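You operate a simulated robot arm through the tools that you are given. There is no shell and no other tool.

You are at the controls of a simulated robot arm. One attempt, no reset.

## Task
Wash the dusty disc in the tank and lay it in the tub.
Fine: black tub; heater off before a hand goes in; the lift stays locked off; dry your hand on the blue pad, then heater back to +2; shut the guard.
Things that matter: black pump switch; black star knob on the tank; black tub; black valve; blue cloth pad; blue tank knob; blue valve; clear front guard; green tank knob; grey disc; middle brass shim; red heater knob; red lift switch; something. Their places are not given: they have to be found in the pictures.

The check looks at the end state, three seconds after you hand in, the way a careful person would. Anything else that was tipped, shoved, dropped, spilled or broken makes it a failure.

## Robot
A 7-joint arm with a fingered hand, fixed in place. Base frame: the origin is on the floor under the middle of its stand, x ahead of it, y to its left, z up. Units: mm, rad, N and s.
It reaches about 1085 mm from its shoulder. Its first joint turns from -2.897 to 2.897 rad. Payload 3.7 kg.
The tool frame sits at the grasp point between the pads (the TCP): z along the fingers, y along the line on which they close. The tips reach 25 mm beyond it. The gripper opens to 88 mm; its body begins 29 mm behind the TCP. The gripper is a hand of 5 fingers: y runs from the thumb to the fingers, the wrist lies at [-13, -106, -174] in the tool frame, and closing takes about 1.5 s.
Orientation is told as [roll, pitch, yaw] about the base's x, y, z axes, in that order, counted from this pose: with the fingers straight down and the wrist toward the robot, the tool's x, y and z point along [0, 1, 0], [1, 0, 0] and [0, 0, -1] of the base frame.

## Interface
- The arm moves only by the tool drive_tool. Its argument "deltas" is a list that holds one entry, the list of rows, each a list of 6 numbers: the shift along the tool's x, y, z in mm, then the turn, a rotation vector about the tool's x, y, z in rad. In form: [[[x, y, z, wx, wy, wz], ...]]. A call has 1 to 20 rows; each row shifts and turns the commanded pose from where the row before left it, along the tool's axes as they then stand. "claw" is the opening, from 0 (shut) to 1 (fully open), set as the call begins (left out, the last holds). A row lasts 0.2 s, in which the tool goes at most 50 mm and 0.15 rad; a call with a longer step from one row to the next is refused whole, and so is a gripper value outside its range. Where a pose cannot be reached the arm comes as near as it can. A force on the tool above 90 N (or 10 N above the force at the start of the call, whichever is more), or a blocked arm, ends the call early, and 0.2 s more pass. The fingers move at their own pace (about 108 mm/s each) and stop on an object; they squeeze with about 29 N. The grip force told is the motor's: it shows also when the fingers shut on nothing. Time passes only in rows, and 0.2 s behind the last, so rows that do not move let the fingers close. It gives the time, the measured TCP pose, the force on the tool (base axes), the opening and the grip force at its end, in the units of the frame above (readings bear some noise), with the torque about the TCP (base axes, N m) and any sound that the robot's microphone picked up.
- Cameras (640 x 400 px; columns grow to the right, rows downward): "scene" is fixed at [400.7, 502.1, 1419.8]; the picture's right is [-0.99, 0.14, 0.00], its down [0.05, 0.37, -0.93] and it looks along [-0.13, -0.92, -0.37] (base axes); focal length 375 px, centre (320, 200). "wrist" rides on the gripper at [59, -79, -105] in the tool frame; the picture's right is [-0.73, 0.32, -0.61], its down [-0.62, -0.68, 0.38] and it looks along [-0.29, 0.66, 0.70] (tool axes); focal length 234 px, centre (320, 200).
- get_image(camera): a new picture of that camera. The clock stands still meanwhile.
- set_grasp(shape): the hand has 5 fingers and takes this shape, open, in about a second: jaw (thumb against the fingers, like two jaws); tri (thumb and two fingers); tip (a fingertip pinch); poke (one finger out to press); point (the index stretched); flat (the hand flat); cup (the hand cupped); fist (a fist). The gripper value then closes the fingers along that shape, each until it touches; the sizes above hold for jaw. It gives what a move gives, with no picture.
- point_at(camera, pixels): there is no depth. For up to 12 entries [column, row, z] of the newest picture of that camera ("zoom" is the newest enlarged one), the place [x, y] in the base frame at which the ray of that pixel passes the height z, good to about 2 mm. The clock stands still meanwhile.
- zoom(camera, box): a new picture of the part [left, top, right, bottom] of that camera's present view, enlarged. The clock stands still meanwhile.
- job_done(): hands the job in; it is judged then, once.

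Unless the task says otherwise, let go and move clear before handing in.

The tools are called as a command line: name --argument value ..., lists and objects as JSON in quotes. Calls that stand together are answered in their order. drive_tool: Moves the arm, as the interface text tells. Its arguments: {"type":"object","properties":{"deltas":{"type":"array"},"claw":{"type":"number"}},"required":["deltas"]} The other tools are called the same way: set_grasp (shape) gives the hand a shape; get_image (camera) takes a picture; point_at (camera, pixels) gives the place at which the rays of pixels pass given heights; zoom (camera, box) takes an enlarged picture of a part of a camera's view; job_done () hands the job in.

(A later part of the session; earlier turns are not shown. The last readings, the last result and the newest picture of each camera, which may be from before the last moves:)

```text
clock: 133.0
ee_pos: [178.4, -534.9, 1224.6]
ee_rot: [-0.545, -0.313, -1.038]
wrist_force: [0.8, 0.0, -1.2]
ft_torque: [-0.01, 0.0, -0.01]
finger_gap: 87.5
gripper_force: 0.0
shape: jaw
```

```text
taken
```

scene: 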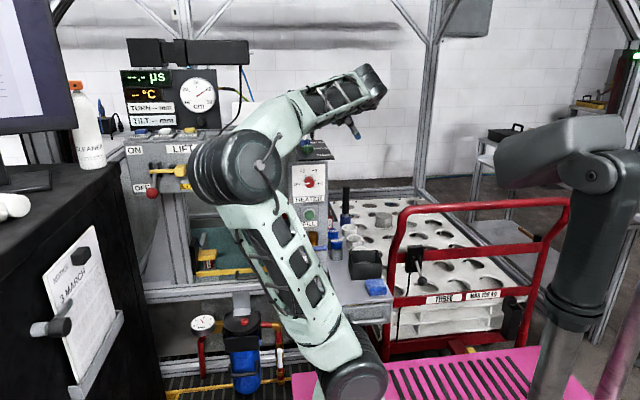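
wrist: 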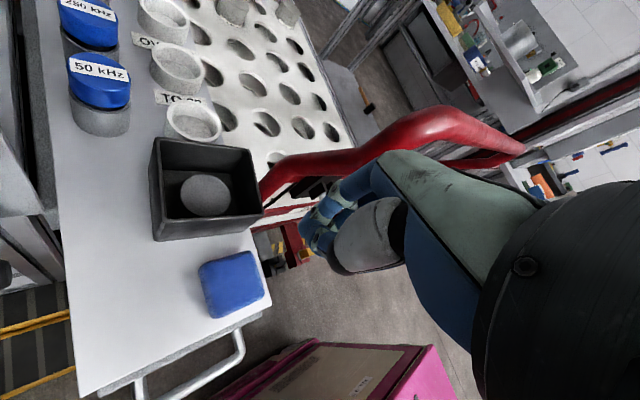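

The arm is relaxed and clear of the cabinet now (elbow at scene (235,165)). I'll restore fingers-down here, then turn toward the mirrored approach with the wrist on the +x side.

drive_tool --deltas '[[[0, 0, 0, 0.0864, 0.0864, 0.0864], [0, 0, 0, 0.0864, 0.0864, 0.0864], [0, 0, 0, 0.0864, 0.0864, 0.0864], [0, 0, 0, 0.0864, 0.0864, 0.0864], [0, 0, 0, 0.0864, 0.0864, 0.0864], [0, 0, 0, 0, 0, 0]]]'

get_image --camera "scene"

```text
clock: 134.4
ee_pos: [182.1, -534.8, 1225.4]
ee_rot: [-0.009, -0.009, -1.576]
wrist_force: [-0.4, -0.3, 0.1]
ft_torque: [-0.01, -0.02, -0.02]
finger_gap: 87.6
gripper_force: 0.0
shape: jaw
```

```text
taken
```

scene: 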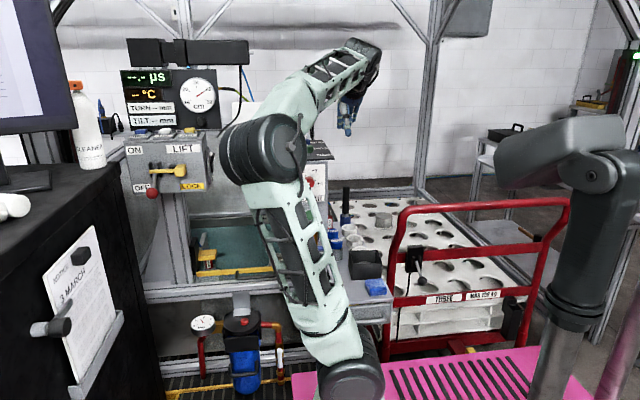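

Elbow at (265,150), relaxed. I'll begin the mirrored rotation in small calls: fingers toward the panel, wrist on the +x side.

drive_tool --deltas '[[[0, 0, 0, -0.0864, 0.0864, 0.0864], [0, 0, 0, -0.0864, 0.0864, 0.0864], [0, 0, 0, -0.0864, 0.0864, 0.0864], [0, 0, 0, -0.0864, 0.0864, 0.0864], [0, 0, 0, -0.0864, 0.0864, 0.0864], [0, 0, 0, 0, 0, 0]]]'

get_image --camera "scene"

```text
clock: 135.8
ee_pos: [181.1, -534.0, 1226.8]
ee_rot: [0.53, -0.323, -2.104]
wrist_force: [0.1, -0.5, -0.7]
ft_torque: [0.03, -0.01, -0.02]
finger_gap: 87.4
gripper_force: 0.1
shape: jaw
```

```text
taken
```

scene: 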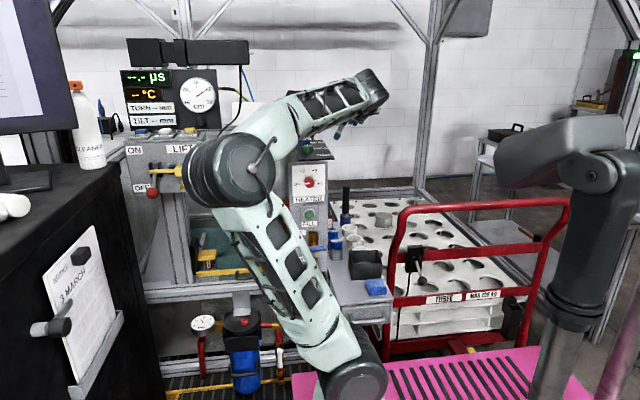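

drive_tool --deltas '[[[0, 0, 0, -0.0864, 0.0864, 0.0864], [0, 0, 0, -0.0864, 0.0864, 0.0864], [0, 0, 0, -0.0864, 0.0864, 0.0864], [0, 0, 0, -0.0864, 0.0864, 0.0864], [0, 0, 0, 0, 0, 0]]]'

get_image --camera "scene"

```text
clock: 137.0
ee_pos: [181.3, -533.0, 1225.9]
ee_rot: [1.045, -0.321, -2.616]
wrist_force: [-0.3, 0.3, 0.6]
ft_torque: [0.03, -0.04, 0.01]
finger_gap: 87.8
gripper_force: 0.1
shape: jaw
```

```text
taken
```

scene: 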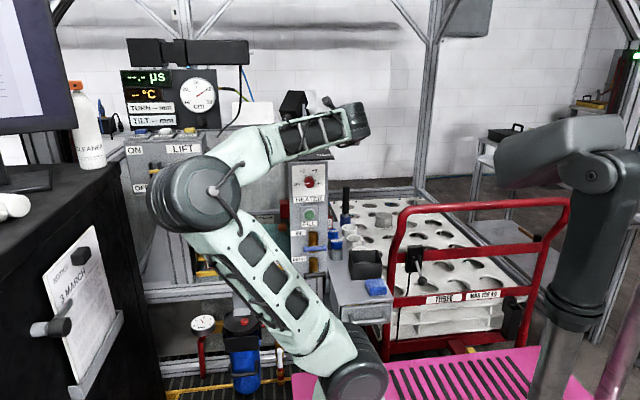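

Checking geometry, the cabinet face is at about x 850, so the elbow at x≈550 has plenty of room. I'll finish the mirrored rotation.

drive_tool --deltas '[[[0, 0, 0, -0.0864, 0.0864, 0.0864], [0, 0, 0, -0.0864, 0.0864, 0.0864], [0, 0, 0, -0.0864, 0.0864, 0.0864], [0, 0, 0, -0.0864, 0.0864, 0.0864], [0, 0, 0, -0.0864, 0.0864, 0.0864], [0, 0, 0, 0, 0, 0]]]'

get_image --camera "scene"

get_image --camera "wrist"

```text
clock: 138.4
ee_pos: [180.8, -532.6, 1226.4]
ee_rot: [1.582, -0.006, 3.138]
wrist_force: [-0.7, -0.6, -0.5]
ft_torque: [-0.05, -0.02, -0.01]
finger_gap: 87.5
gripper_force: 0.0
shape: jaw
```

```text
taken
```

scene: 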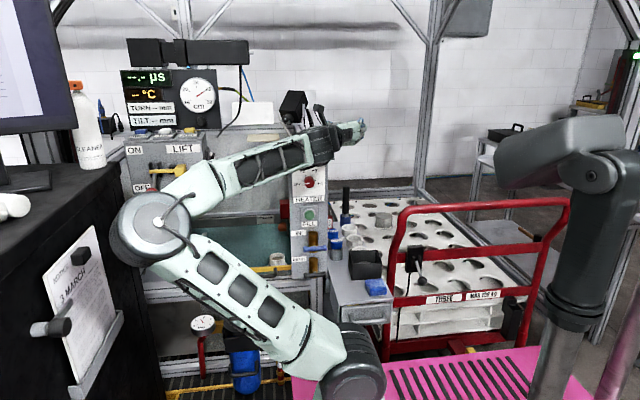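

```text
taken
```

wrist: 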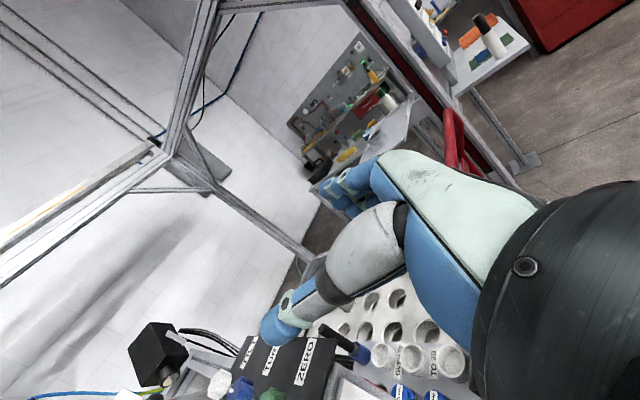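

The mirrored pose is reached (tool z toward the panel, wrist on the +x side). I'll descend toward the knob axis at x 270, z 1017 while staying at y≈-533.

drive_tool --deltas '[[[-35, -15, 0, 0, 0, 0], [-35, -15, 0, 0, 0, 0], [-35, -15, 0, 0, 0, 0], [0, 0, 0, 0, 0, 0]]]'

get_image --camera "scene"

```text
clock: 139.4
ee_pos: [223.7, -533.3, 1122.2]
ee_rot: [1.584, -0.008, 3.141]
wrist_force: [-0.7, -0.2, 0.0]
ft_torque: [0.01, -0.01, 0.04]
finger_gap: 87.8
gripper_force: 0.1
shape: jaw
```

```text
taken
```

scene: 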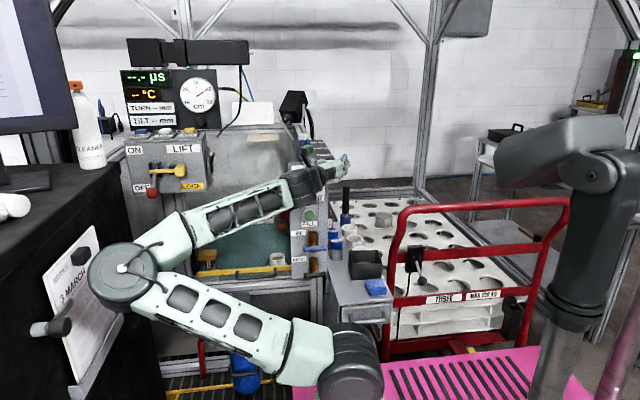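

The elbow is low-left at scene (120,275), about x 660, with roughly 130 mm margin to the cabinet. I'll continue down to the knob height.

drive_tool --deltas '[[[-35, -15, 0, 0, 0, 0], [-35, -15, 0, 0, 0, 0], [-35, -15, 0, 0, 0, 0], [0, 0, 0, 0, 0, 0]]]'

get_image --camera "scene"

get_image --camera "wrist"

```text
clock: 140.4
ee_pos: [268.9, -536.4, 1016.5]
ee_rot: [1.582, -0.008, 3.141]
wrist_force: [0.3, 0.6, 0.2]
ft_torque: [0.0, 0.04, -0.03]
finger_gap: 87.7
gripper_force: 0.1
shape: jaw
```

```text
taken
```

scene: 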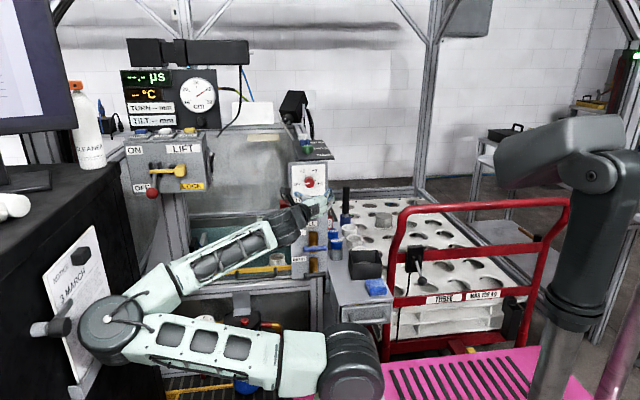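

```text
taken
```

wrist: 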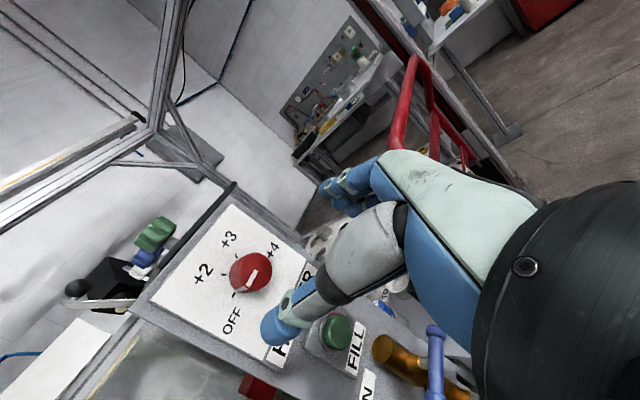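

The knob is visible at wrist (250,272) with its pointer on OFF, and the hand is on the knob axis. I'll advance to about y -606 and check alignment.

drive_tool --deltas '[[[0.5, -1, 20, 0, 0, 0], [0, 0, 20, 0, 0, 0], [0, 0, 20, 0, 0, 0], [0, 0, 10, 0, 0, 0], [0, 0, 0, 0, 0, 0]]]'

get_image --camera "wrist"

get_image --camera "scene"

zoom --camera "scene" --box '[260, 140, 360, 230]'

```text
clock: 141.6
ee_pos: [270.4, -607.1, 1017.2]
ee_rot: [1.582, -0.009, 3.14]
wrist_force: [0.5, 0.3, 0.2]
ft_torque: [0.02, 0.04, 0.01]
finger_gap: 87.7
gripper_force: 0.1
shape: jaw
```

```text
taken
```

wrist: 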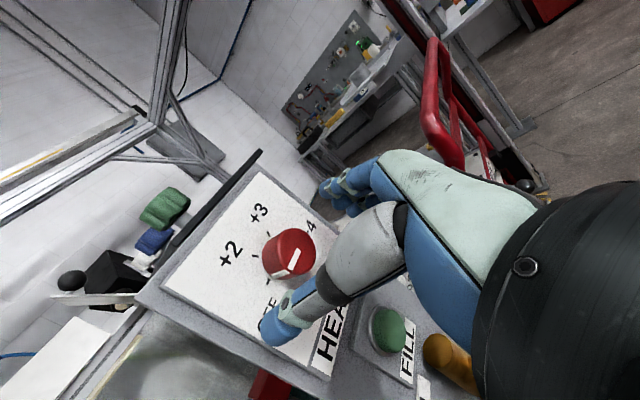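

```text
taken
```

scene: 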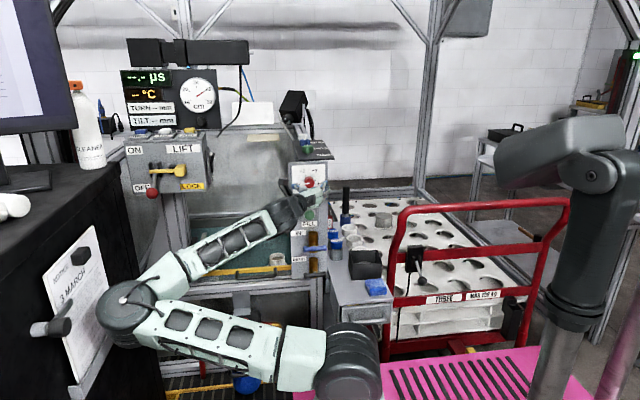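

```text
4.44 times, centred on (310, 185) of scene
```

zoom: 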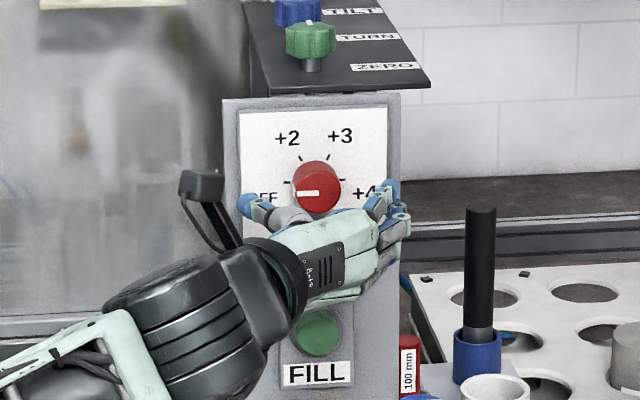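

The pointer is clearly on OFF in the scene zoom at (310,190), with the thumb left and fingers right of the knob. I'll test the +60° roll here before gripping, and watch the arm.

drive_tool --deltas '[[[0, 0, 0, 0, 0, 0.15], [0, 0, 0, 0, 0, 0.15], [0, 0, 0, 0, 0, 0.15], [0, 0, 0, 0, 0, 0.15], [0, 0, 0, 0, 0, 0.15], [0, 0, 0, 0, 0, 0.15], [0, 0, 0, 0, 0, 0.15], [0, 0, 0, 0, 0, 0]]]'

get_image --camera "scene"

get_image --camera "wrist"

```text
clock: 143.4
ee_pos: [271.7, -605.7, 1015.2]
ee_rot: [1.594, 1.041, -3.125]
wrist_force: [0.4, -1.0, -0.5]
ft_torque: [0.02, -0.04, -0.02]
finger_gap: 87.4
gripper_force: 0.1
shape: jaw
```

```text
taken
```

scene: 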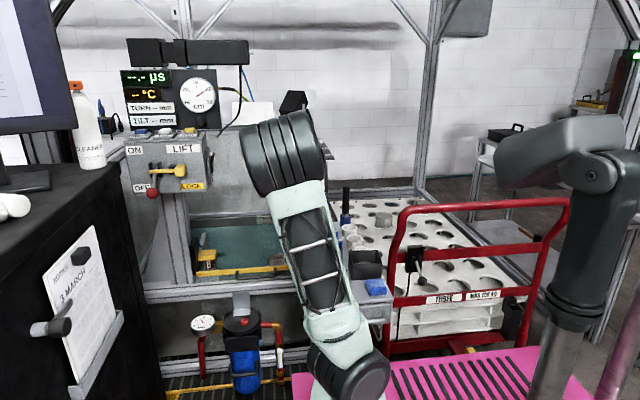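

```text
taken
```

wrist: 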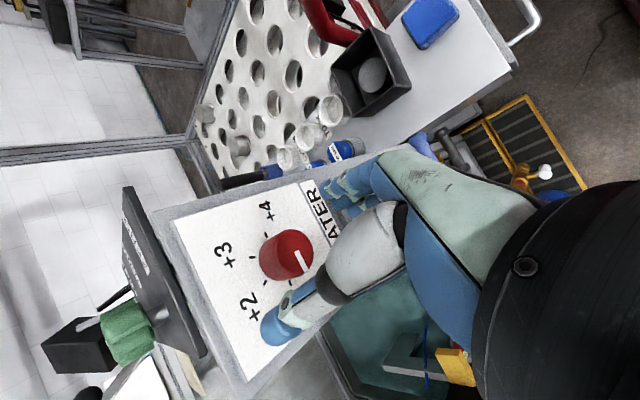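

The roll works and the elbow moved to a comfortable upright position at scene (285,150). I'll test turning another 60° in the same direction, since gripping from here would keep the wrist above the knob.

drive_tool --deltas '[[[0, 0, 0, 0, 0, 0.15], [0, 0, 0, 0, 0, 0.15], [0, 0, 0, 0, 0, 0.15], [0, 0, 0, 0, 0, 0.15], [0, 0, 0, 0, 0, 0]]]'

get_image --camera "scene"

```text
clock: 144.6
ee_pos: [296.7, -623.6, 996.8]
ee_rot: [-1.841, 1.506, -0.284]
wrist_force: [0.4, -0.4, -0.2]
ft_torque: [-0.06, -0.01, 0.02]
finger_gap: 87.7
gripper_force: 0.0
shape: jaw
out of reach, approached as far as the arm can: row 3, 4
```

```text
taken
```

scene: 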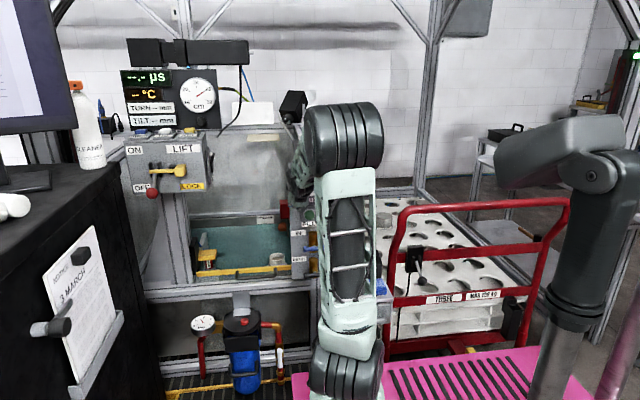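

That extra roll is past a joint limit and the TCP drifted. I'll undo those rows immediately.

drive_tool --deltas '[[[0, 0, -5, 0, 0, -0.15], [0, 0, -5, 0, 0, -0.15], [0, 0, 0, 0, 0, -0.15], [0, 0, 0, 0, 0, -0.15], [0, 0, 0, 0, 0, 0]]]'

get_image --camera "scene"

get_image --camera "wrist"

```text
clock: 145.8
ee_pos: [296.2, -614.2, 995.3]
ee_rot: [1.592, 1.039, -3.124]
wrist_force: [-0.1, -1.1, 0.1]
ft_torque: [0.04, -0.02, -0.02]
finger_gap: 87.6
gripper_force: 0.1
shape: jaw
```

```text
taken
```

scene: 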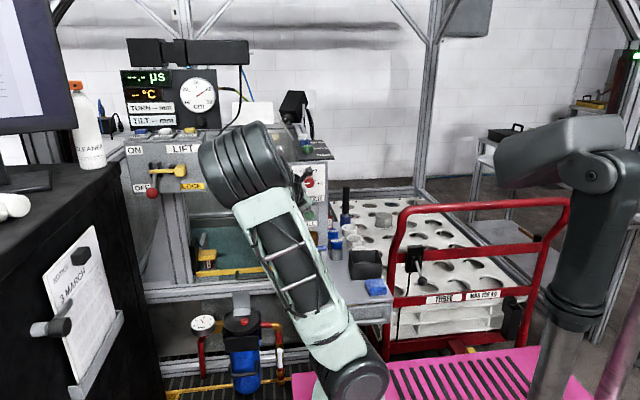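

```text
taken
```

wrist: 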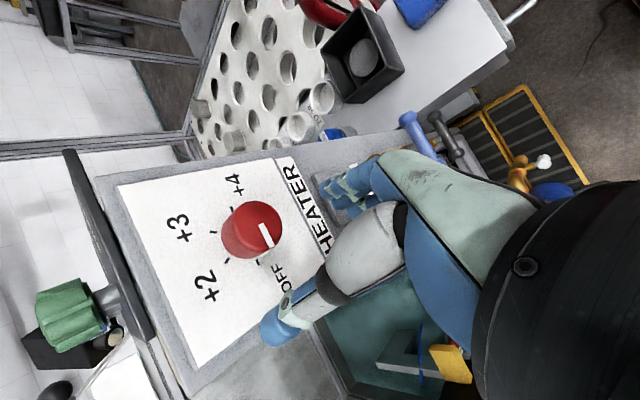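

The orientation is restored but the position is offset to (296,-614,995). I'll back off from the panel, recentre on the knob axis, and roll back to α=0.

drive_tool --deltas '[[[0, 0, -14, 0, 0, 0], [16.6, -2.8, 0, 0, 0, 0], [16.6, -2.8, 0, 0, 0, 0], [0, 0, 0, 0, 0, 0]]]'

drive_tool --deltas '[[[0, 0, 0, 0, 0, -0.15], [0, 0, 0, 0, 0, -0.15], [0, 0, 0, 0, 0, -0.15], [0, 0, 0, 0, 0, 0]]]'

get_image --camera "scene"

```text
clock: 146.8
ee_pos: [270.0, -599.9, 1017.9]
ee_rot: [1.594, 1.041, -3.124]
wrist_force: [-0.5, 0.1, -0.2]
ft_torque: [0.0, 0.0, -0.01]
finger_gap: 87.7
gripper_force: 0.1
shape: jaw
```

```text
clock: 147.8
ee_pos: [269.6, -601.0, 1018.4]
ee_rot: [1.584, 0.592, -3.137]
wrist_force: [0.0, 0.2, 0.3]
ft_torque: [-0.02, 0.02, -0.01]
finger_gap: 87.8
gripper_force: 0.0
shape: jaw
```

```text
taken
```

scene: 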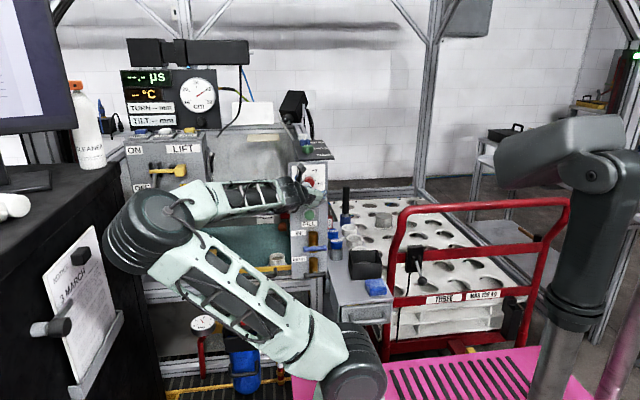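

drive_tool --deltas '[[[0, 0, 0, 0, 0, -0.15], [0, 0, 0, 0, 0, -0.15], [0, 0, 0, 0, 0, 0]]]'

drive_tool --deltas '[[[0, 0, 0, 0, 0, -0.15], [0, 0, 0, 0, 0, -0.142], [0, 0, 0, 0, 0, 0]]]'

get_image --camera "scene"

get_image --camera "wrist"

```text
clock: 148.6
ee_pos: [270.4, -601.3, 1018.4]
ee_rot: [1.582, 0.29, -3.139]
wrist_force: [-0.2, 0.0, 0.2]
ft_torque: [0.01, 0.02, -0.02]
finger_gap: 87.8
gripper_force: 0.0
shape: jaw
```

```text
clock: 149.4
ee_pos: [269.1, -600.1, 1017.1]
ee_rot: [1.581, -0.001, 3.14]
wrist_force: [0.5, -0.2, -0.5]
ft_torque: [0.0, 0.01, 0.02]
finger_gap: 87.8
gripper_force: 0.1
shape: jaw
```

```text
taken
```

scene: 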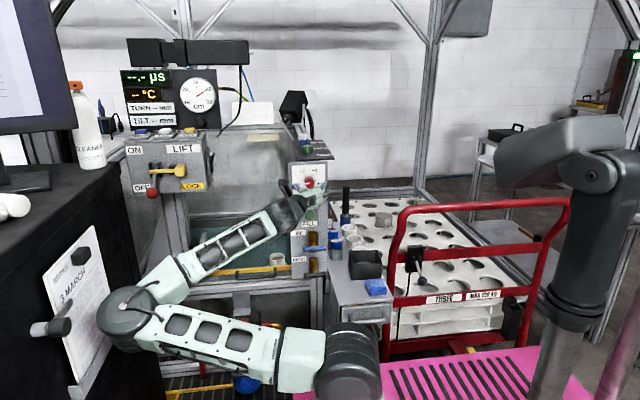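

```text
taken
```

wrist: 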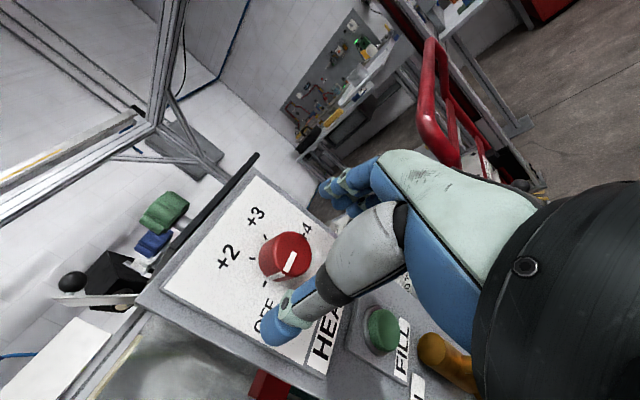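

Recentred at α=0. I'll advance 33 mm and check before closing.

drive_tool --deltas '[[[0, -0.8, 11, 0, 0, 0], [0, 0, 11, 0, 0, 0], [0, 0, 11, 0, 0, 0], [0, 0, 0, 0, 0, 0]]]'

zoom --camera "wrist" --box '[220, 150, 400, 350]'

zoom --camera "scene" --box '[260, 140, 360, 230]'

```text
clock: 150.4
ee_pos: [270.4, -632.4, 1019.4]
ee_rot: [1.582, 0.0, 3.139]
wrist_force: [0.3, 0.3, -0.2]
ft_torque: [0.01, 0.01, 0.01]
finger_gap: 87.7
gripper_force: 0.0
shape: jaw
```

```text
2.00 times, centred on (310, 250) of wrist
```

zoom: 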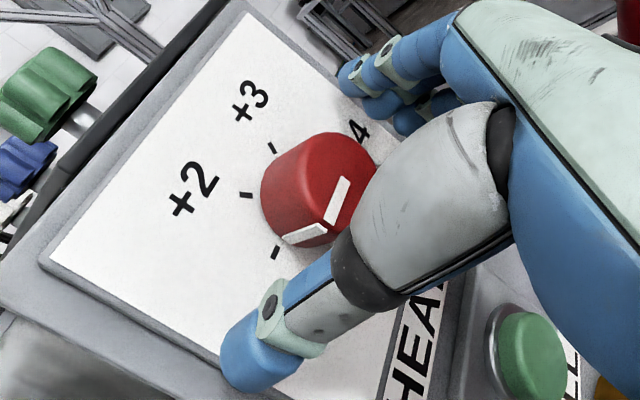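

```text
4.44 times, centred on (310, 185) of scene
```

zoom: 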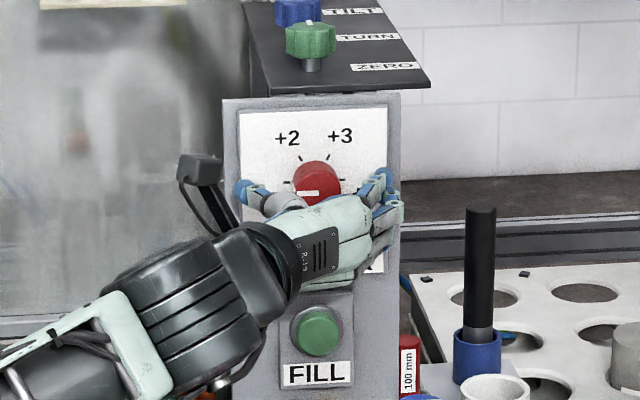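

The knob sits well between thumb and fingers with no contact force. I'll close on it.

drive_tool --deltas '[[[0, 0, 0, 0, 0, 0], [0, 0, 0, 0, 0, 0], [0, 0, 0, 0, 0, 0], [0, 0, 0, 0, 0, 0], [0, 0, 0, 0, 0, 0], [0, 0, 0, 0, 0, 0], [0, 0, 0, 0, 0, 0], [0, 0, 0, 0, 0, 0]]]' --claw 0.0

zoom --camera "wrist" --box '[220, 150, 400, 350]'

```text
clock: 152.2
ee_pos: [271.5, -632.8, 1018.4]
ee_rot: [1.58, 0.0, 3.141]
wrist_force: [6.2, -1.4, 0.9]
ft_torque: [-0.01, 0.02, 0.07]
finger_gap: 27.4
gripper_force: 28.7
shape: jaw
```

```text
2.00 times, centred on (310, 250) of wrist
```

zoom: 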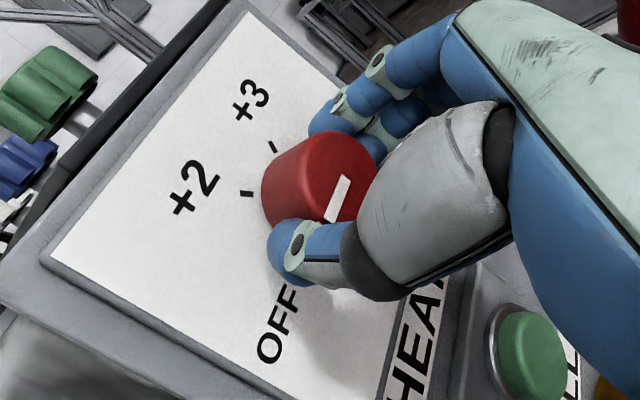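

Gripped: 27.4 mm gap at 28.7 N. I'll turn it clockwise toward +2, half first.

drive_tool --deltas '[[[0, 0, 0, 0, 0, 0.1], [0, 0, 0, 0, 0, 0.1], [0, 0, 0, 0, 0, 0.1], [0, 0, 0, 0, 0, 0.1], [0, 0, 0, 0, 0, 0.1], [0, 0, 0, 0, 0, 0]]]'

zoom --camera "wrist" --box '[220, 150, 400, 350]'

get_image --camera "scene"

```text
clock: 153.6
ee_pos: [272.2, -632.6, 1019.3]
ee_rot: [1.583, 0.5, -3.137]
wrist_force: [-0.4, -0.8, 3.6]
ft_torque: [-0.02, -0.03, -0.05]
finger_gap: 27.4
gripper_force: 28.9
shape: jaw
```

```text
2.00 times, centred on (310, 250) of wrist
```

zoom: 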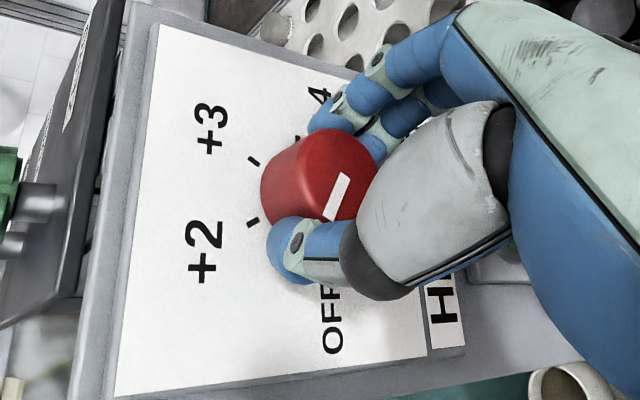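

```text
taken
```

scene: 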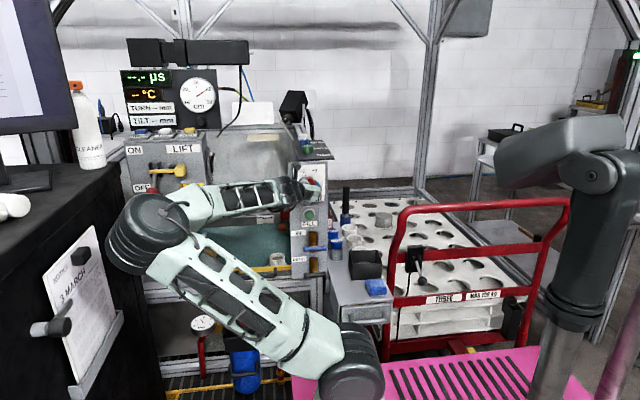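

The pointer moves with the hand. I'll turn the remaining 0.547 rad to reach +2.

drive_tool --deltas '[[[0, 0, 0, 0, 0, 0.1], [0, 0, 0, 0, 0, 0.1], [0, 0, 0, 0, 0, 0.1], [0, 0, 0, 0, 0, 0.1], [0, 0, 0, 0, 0, 0.1], [0, 0, 0, 0, 0, 0.047], [0, 0, 0, 0, 0, 0]]]'

zoom --camera "wrist" --box '[220, 150, 400, 350]'

get_image --camera "scene"

```text
clock: 155.2
ee_pos: [271.6, -633.8, 1019.0]
ee_rot: [1.593, 1.047, -3.124]
wrist_force: [-4.3, -2.8, 6.2]
ft_torque: [-0.09, 0.03, -0.09]
finger_gap: 27.0
gripper_force: 28.5
shape: jaw
```

```text
2.00 times, centred on (310, 250) of wrist
```

zoom: 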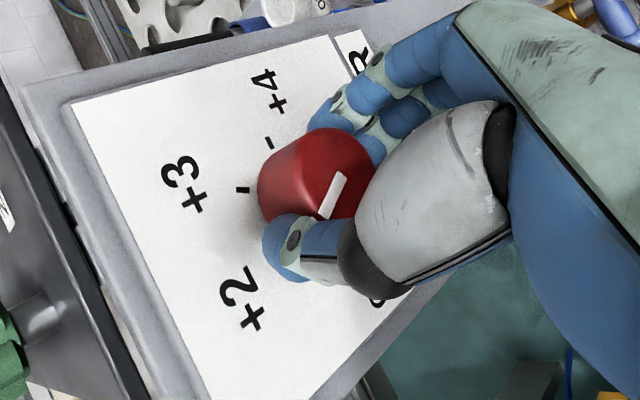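

```text
taken
```

scene: 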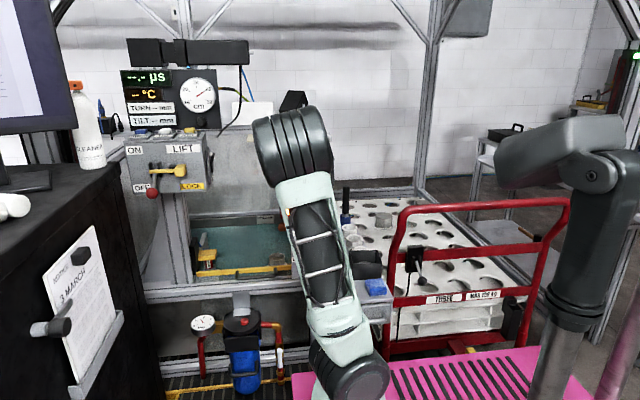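

The turn is complete with low forces. I'll release, back straight out, and verify the pointer and lamp.

drive_tool --deltas '[[[0, 0, 0, 0, 0, 0], [0, 0, 0, 0, 0, 0], [0, 0, 0, 0, 0, 0], [0, 0, 0, 0, 0, 0], [0, 0, 0, 0, 0, 0], [0, 0, 0, 0, 0, 0], [0, 0, 0, 0, 0, 0], [0, 0, -10, 0, 0, 0], [0, 0, -15, 0, 0, 0], [0, 0, -20, 0, 0, 0], [0, 0, -25, 0, 0, 0], [0, 0, 0, 0, 0, 0]]]' --claw 1.0

zoom --camera "wrist" --box '[180, 130, 380, 350]'

get_image --camera "scene"

```text
clock: 157.8
ee_pos: [273.5, -562.9, 1018.7]
ee_rot: [1.594, 1.045, -3.124]
wrist_force: [0.0, -0.1, 0.7]
ft_torque: [-0.01, -0.01, -0.01]
finger_gap: 87.6
gripper_force: 0.0
shape: jaw
```

```text
1.82 times, centred on (280, 240) of wrist
```

zoom: 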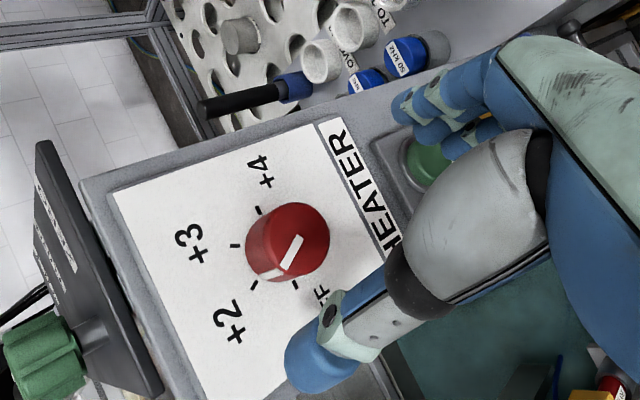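

```text
taken
```

scene: 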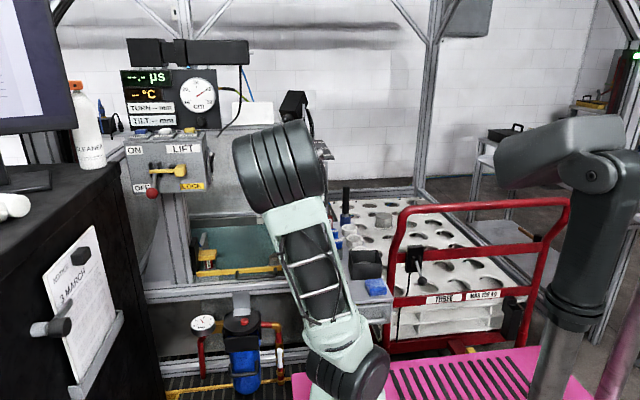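

The pointer stripe lines up with the +2 tick at zoom (254,286). I'll roll back to α=0 and retrace the known path up and away.

drive_tool --deltas '[[[0, 0, -10, 0, 0, -0.15], [0, 0, -10, 0, 0, -0.15], [0, 0, 0, 0, 0, -0.15], [0, 0, 0, 0, 0, -0.15], [0, 0, 0, 0, 0, -0.15], [0, 0, 0, 0, 0, -0.15], [0, 0, 0, 0, 0, -0.147], [0, 0, 0, 0, 0, 0]]]'

get_image --camera "scene"

zoom --camera "scene" --box '[260, 140, 360, 240]'

```text
clock: 159.6
ee_pos: [270.8, -543.3, 1017.1]
ee_rot: [1.58, -0.001, 3.14]
wrist_force: [0.1, 1.1, 1.2]
ft_torque: [-0.01, 0.03, 0.03]
finger_gap: 87.7
gripper_force: 0.1
shape: jaw
```

```text
taken
```

scene: 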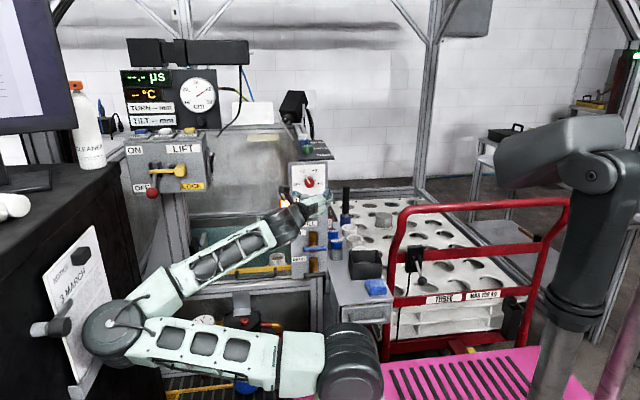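

```text
4.00 times, centred on (310, 190) of scene
```

zoom: 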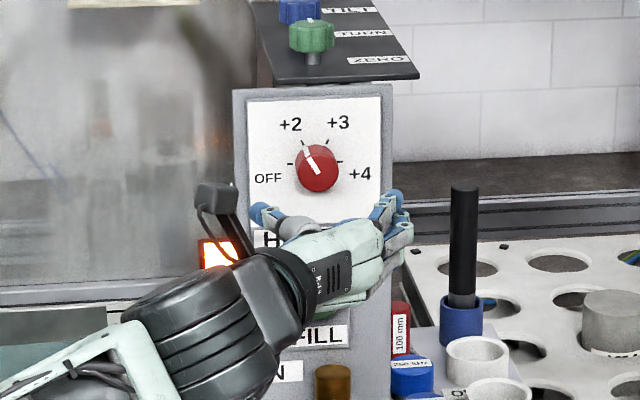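

The heater is back at +2 and its lamp is lit (zoom (218,252)). I'll retrace upward to free space and return to fingers-down.

drive_tool --deltas '[[[35, 15, 0, 0, 0, 0], [35, 15, 0, 0, 0, 0], [35, 15, 0, 0, 0, 0], [35, 15, 0, 0, 0, 0], [35, 15, 0, 0, 0, 0], [35, 15, 0, 0, 0, 0], [0, 0, 0, 0, 0, 0]]]'

drive_tool --deltas '[[[0, 0, 0, 0.0864, -0.0864, -0.0864], [0, 0, 0, 0.0864, -0.0864, -0.0864], [0, 0, 0, 0.0864, -0.0864, -0.0864], [0, 0, 0, 0.0864, -0.0864, -0.0864], [0, 0, 0, 0.0864, -0.0864, -0.0864], [0, 0, 0, 0.0864, -0.0864, -0.0864], [0, 0, 0, 0.0864, -0.0864, -0.0864], [0, 0, 0, 0, 0, 0]]]'

get_image --camera "scene"

```text
clock: 161.2
ee_pos: [180.7, -541.1, 1227.0]
ee_rot: [1.583, 0.0, 3.138]
wrist_force: [-0.1, 0.0, -0.5]
ft_torque: [0.04, -0.02, 0.04]
finger_gap: 87.2
gripper_force: 0.1
shape: jaw
```

```text
clock: 163.0
ee_pos: [182.5, -541.2, 1228.0]
ee_rot: [0.792, -0.347, -2.359]
wrist_force: [0.3, 0.5, -0.2]
ft_torque: [0.01, 0.0, 0.03]
finger_gap: 87.5
gripper_force: 0.0
shape: jaw
```

```text
taken
```

scene: 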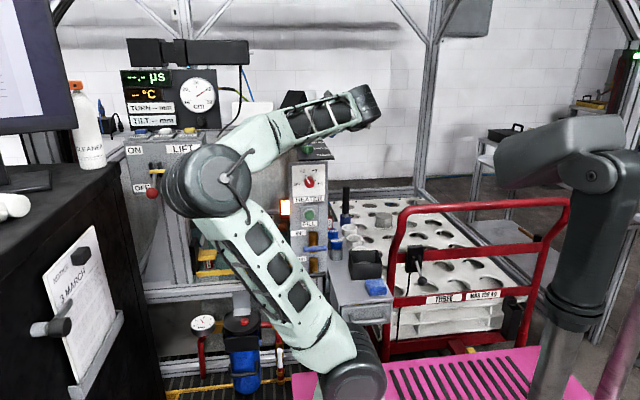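

drive_tool --deltas '[[[0, 0, 0, 0.0864, -0.0864, -0.0864], [0, 0, 0, 0.0864, -0.0864, -0.0864], [0, 0, 0, 0.0864, -0.0864, -0.0864], [0, 0, 0, 0.0864, -0.0864, -0.0864], [0, 0, 0, 0.0864, -0.0864, -0.0864], [0, 0, 0, 0.0864, -0.0864, -0.0864], [0, 0, 0, 0.0864, -0.0864, -0.0864], [0, 0, 0, 0, 0, 0]]]'

get_image --camera "scene"

```text
clock: 164.8
ee_pos: [181.4, -539.8, 1227.7]
ee_rot: [0.0, -0.011, -1.573]
wrist_force: [0.1, 0.7, 0.0]
ft_torque: [0.0, -0.02, 0.03]
finger_gap: 87.9
gripper_force: 0.0
shape: jaw
```

```text
taken
```

scene: 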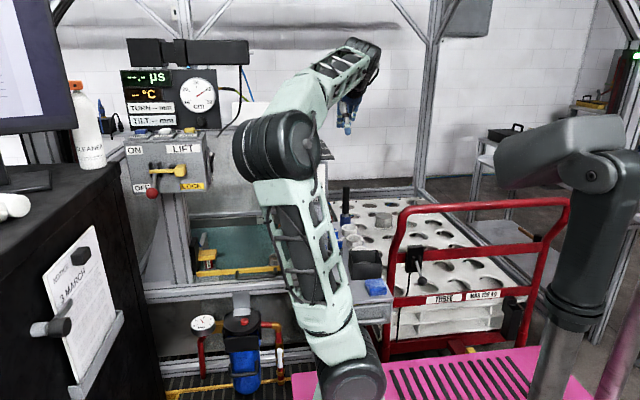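

Fingers-down and the elbow is relaxed. I'll move back a little, then across to the front of the tank to inspect the guard handle.

drive_tool --deltas '[[[0, -35, 0, 0, 0, 0], [0, -35, 0, 0, 0, 0], [36, 0, 20, 0, 0, 0], [36, 0, 20, 0, 0, 0], [36, 0, 20, 0, 0, 0], [36, 0, 20, 0, 0, 0], [36, 0, 20, 0, 0, 0], [36, 0, 20, 0, 0, 0], [36, 0, 20, 0, 0, 0], [36, 0, 20, 0, 0, 0], [0, 0, 36, 0, 0, 0], [0, 0, 36, 0, 0, 0], [0, 0, 36, 0, 0, 0], [0, 0, 36, 0, 0, 0], [0, 0, 36, 0, 0, 0], [0, 0, 0, 0, 0, 0]]]'

get_image --camera "scene"

get_image --camera "wrist"

```text
clock: 168.2
ee_pos: [469.9, -473.6, 887.5]
ee_rot: [0.0, -0.01, -1.573]
wrist_force: [0.4, -0.3, -0.2]
ft_torque: [-0.01, 0.01, 0.02]
finger_gap: 87.7
gripper_force: 0.1
shape: jaw
```

```text
taken
```

scene: 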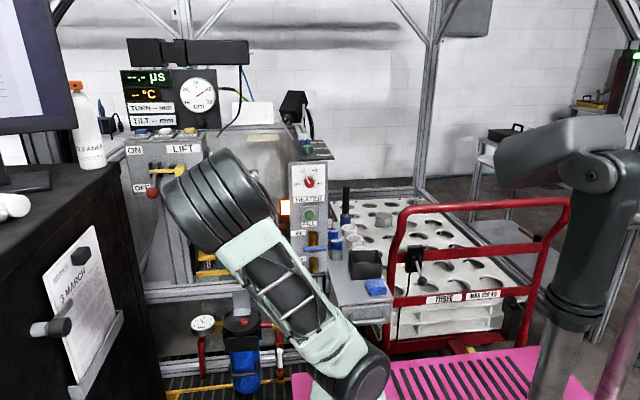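

```text
taken
```

wrist: 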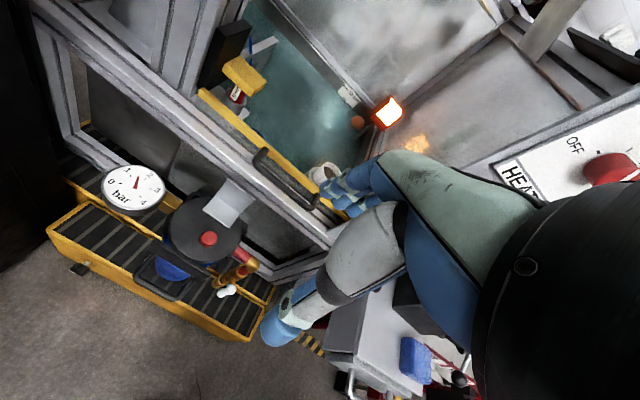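

The guard bar and handle are in view at wrist (200-345, 90-215). I'll zoom in for the handle's geometry and triangulate it.

zoom --camera "wrist" --box '[180, 70, 350, 230]'

zoom --camera "scene" --box '[190, 240, 310, 310]'

```text
2.50 times, centred on (265, 150) of wrist
```

zoom: 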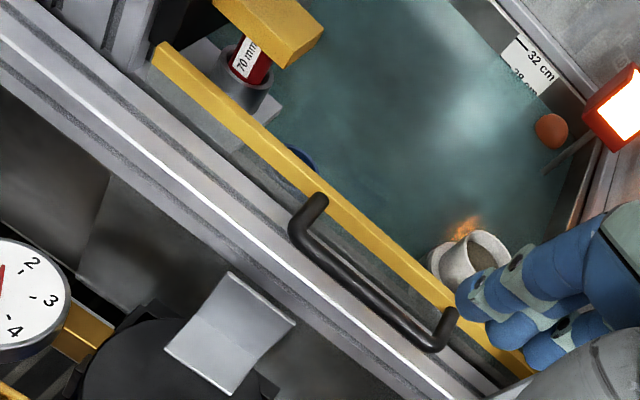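

```text
5.33 times, centred on (250, 275) of scene
```

zoom: 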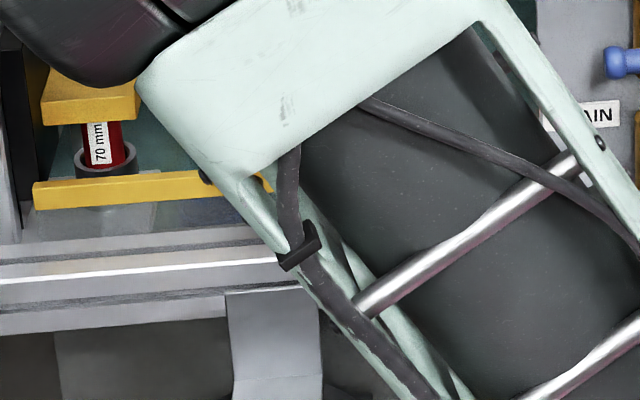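

The handle's corners are clear in the wrist zoom. I'll triangulate them against the earlier scene picture.

point_at --camera "wrist" --pixels '[[256.2, 165.2, 640], [256.2, 165.2, 660], [256.2, 165.2, 680], [312.2, 208, 640], [312.2, 208, 660], [312.2, 208, 680], [265.8, 149.2, 660], [265.8, 149.2, 680], [319, 194.8, 660], [319, 194.8, 680]]'

point_at --camera "scene" --pixels '[[236.25, 278.6, 640], [236.25, 278.6, 660], [236.25, 278.6, 680], [275.6, 276, 640], [275.6, 276, 660], [275.6, 276, 680], [237.2, 271.5, 660], [237.2, 271.5, 680], [275.3, 268.9, 660], [275.3, 268.9, 680]]'

```text
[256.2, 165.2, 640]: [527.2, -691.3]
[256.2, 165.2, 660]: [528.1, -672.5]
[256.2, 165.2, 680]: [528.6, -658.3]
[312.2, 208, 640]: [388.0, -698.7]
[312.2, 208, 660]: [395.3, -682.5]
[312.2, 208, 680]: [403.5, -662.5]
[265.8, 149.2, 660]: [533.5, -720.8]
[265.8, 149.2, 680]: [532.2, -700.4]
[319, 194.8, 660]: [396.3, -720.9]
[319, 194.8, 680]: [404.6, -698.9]
```

```text
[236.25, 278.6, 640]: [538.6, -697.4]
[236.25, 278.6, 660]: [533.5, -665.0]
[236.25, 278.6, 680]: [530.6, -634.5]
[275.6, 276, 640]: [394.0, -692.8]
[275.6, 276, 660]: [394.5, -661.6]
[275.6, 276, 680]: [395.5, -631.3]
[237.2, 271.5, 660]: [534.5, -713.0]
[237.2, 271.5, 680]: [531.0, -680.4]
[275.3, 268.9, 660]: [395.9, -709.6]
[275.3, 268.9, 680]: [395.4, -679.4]
```

The handle protrudes about 45 mm toward me from the bar, spanning x≈393–535 near z 650, but the height is uncertain by ±15 mm. I'll take a closer, steeper view before committing.

drive_tool --deltas '[[[-5, 35, 25, 0, 0, 0], [-5, 35, 25, 0, 0, 0], [-5, 35, 25, 0, 0, 0], [-5, 35, 25, 0, 0, 0], [0, 20, 25, 0, 0, 0], [0, 0, 0, 0, 0, 0]]]' --claw 0.4

get_image --camera "wrist"

get_image --camera "scene"

zoom --camera "wrist" --box '[120, 100, 340, 320]'

```text
clock: 169.6
ee_pos: [450.1, -638.1, 761.7]
ee_rot: [0.001, -0.011, -1.572]
wrist_force: [-0.1, -0.2, 0.0]
ft_torque: [0.01, 0.0, -0.02]
finger_gap: 35.6
gripper_force: 0.1
shape: jaw
```

```text
taken
```

wrist: 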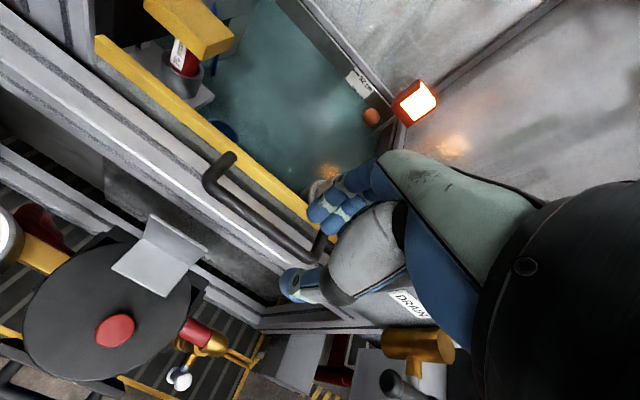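

```text
taken
```

scene: 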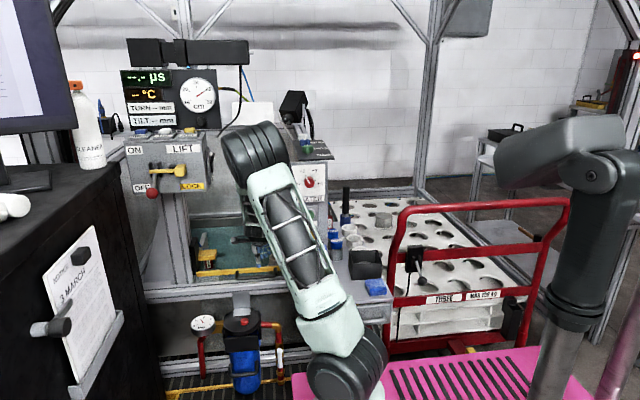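

```text
1.82 times, centred on (230, 210) of wrist
```

zoom: 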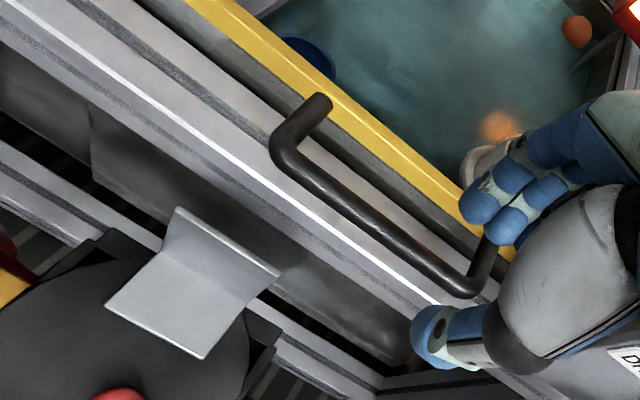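

Now the handle's shape is very clear. I'll triangulate the left corner, right corner and middle again from this steeper view.

point_at --camera "wrist" --pixels '[[212.4, 183.6, 640], [212.4, 183.6, 660], [212.4, 183.6, 680], [308, 256.7, 640], [308, 256.7, 660], [308, 256.7, 680], [229, 155, 650], [229, 155, 670], [260.2, 221, 650], [260.2, 221, 670]]'

point_at --camera "scene" --pixels '[[236.6, 279, 640], [236.6, 279, 660], [236.6, 279, 680], [275.2, 276.5, 640], [275.2, 276.5, 660], [275.2, 276.5, 680]]'

```text
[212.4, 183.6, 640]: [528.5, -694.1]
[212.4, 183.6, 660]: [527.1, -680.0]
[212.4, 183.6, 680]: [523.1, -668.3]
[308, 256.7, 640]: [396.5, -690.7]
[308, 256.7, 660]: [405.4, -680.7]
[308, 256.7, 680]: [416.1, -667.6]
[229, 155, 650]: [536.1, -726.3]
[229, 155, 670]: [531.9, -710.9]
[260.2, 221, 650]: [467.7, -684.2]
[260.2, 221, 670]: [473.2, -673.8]
```

```text
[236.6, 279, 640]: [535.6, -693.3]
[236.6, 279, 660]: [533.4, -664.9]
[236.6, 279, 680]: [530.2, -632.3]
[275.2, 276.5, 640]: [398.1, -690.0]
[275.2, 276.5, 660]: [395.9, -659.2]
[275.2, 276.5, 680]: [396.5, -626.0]
```

The handle bar is at z≈640, y≈-692, x 397–532, and the yellow bar front at y≈-734. I'll check how high the frame beneath it sits, since my fingertips will reach about 25 mm below the handle.

point_at --camera "scene" --pixels '[[255, 286.5, 560], [255, 286.5, 580], [255, 286.5, 600], [255, 286.5, 620], [255, 282.3, 600], [255, 282.3, 620]]'

point_at --camera "wrist" --pixels '[[219, 222, 560], [219, 222, 580], [219, 222, 600], [219, 222, 620], [283, 262, 600], [283, 262, 620], [250, 200, 600], [250, 200, 620]]'

zoom --camera "wrist" --box '[180, 130, 340, 290]'

```text
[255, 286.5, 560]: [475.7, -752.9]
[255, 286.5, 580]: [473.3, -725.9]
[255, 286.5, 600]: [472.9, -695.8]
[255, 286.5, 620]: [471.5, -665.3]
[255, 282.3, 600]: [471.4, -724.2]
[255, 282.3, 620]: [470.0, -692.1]
```

```text
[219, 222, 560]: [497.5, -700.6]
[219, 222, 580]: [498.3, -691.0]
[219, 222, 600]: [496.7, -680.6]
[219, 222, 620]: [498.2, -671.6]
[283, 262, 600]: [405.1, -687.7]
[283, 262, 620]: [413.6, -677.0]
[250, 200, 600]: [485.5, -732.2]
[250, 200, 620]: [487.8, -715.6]
```

```text
2.50 times, centred on (260, 210) of wrist
```

zoom: 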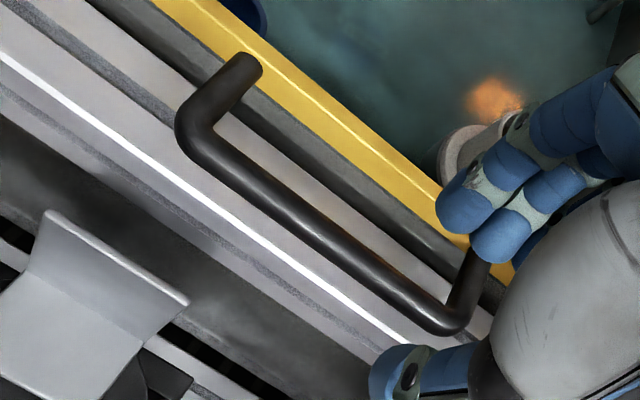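

The frame top under the handle is at about z 614, so the TCP must stay near z 650 to keep the fingertips clear. I'll line up over the handle at (465,-690) and come down to z≈700 first.

drive_tool --deltas '[[[5, 17.3, 10, 0, 0, 0], [5, 17.3, 20, 0, 0, 0], [5, 17.3, 32, 0, 0, 0], [0, 0, 0, 0, 0, 0]]]'

get_image --camera "wrist"

zoom --camera "wrist" --box '[180, 120, 400, 340]'

zoom --camera "scene" --box '[190, 200, 320, 310]'

```text
clock: 170.6
ee_pos: [464.9, -689.3, 701.9]
ee_rot: [0.0, -0.01, -1.572]
wrist_force: [0.1, 0.0, 0.3]
ft_torque: [0.0, 0.0, 0.0]
finger_gap: 35.6
gripper_force: 0.1
shape: jaw
```

```text
taken
```

wrist: 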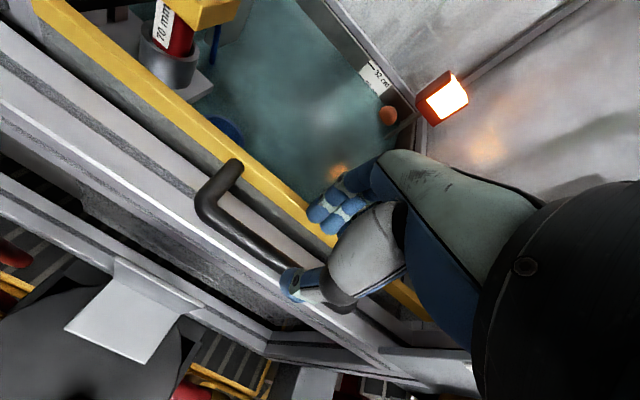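

```text
1.82 times, centred on (290, 230) of wrist
```

zoom: 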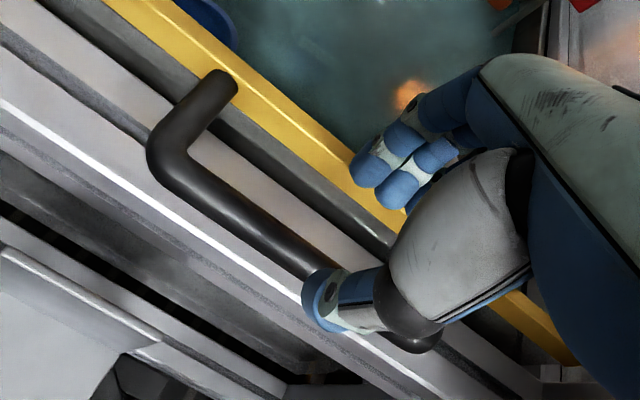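

```text
3.64 times, centred on (255, 255) of scene
```

zoom: 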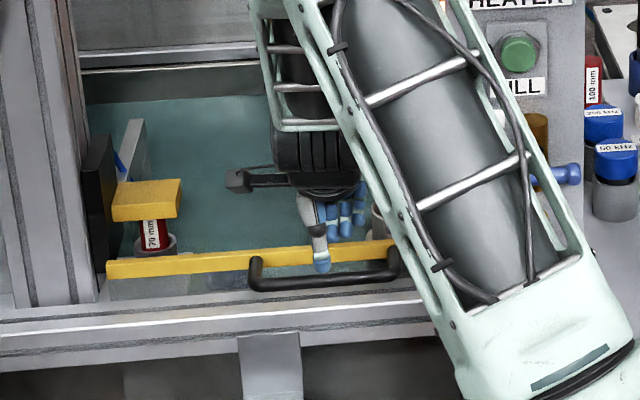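

The thumb is in front of the handle and the fingers behind it. I'll verify the handle line's y from this view before lowering.

point_at --camera "wrist" --pixels '[[273.5, 257.5, 640], [240, 231, 640], [212, 202, 640], [233, 168, 645], [222, 185, 640], [300, 203, 650], [310, 212, 650]]'

```text
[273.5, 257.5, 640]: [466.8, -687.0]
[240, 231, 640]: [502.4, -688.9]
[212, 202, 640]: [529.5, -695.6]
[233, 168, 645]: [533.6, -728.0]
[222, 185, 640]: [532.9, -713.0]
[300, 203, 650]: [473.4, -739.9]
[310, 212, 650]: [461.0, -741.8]
```

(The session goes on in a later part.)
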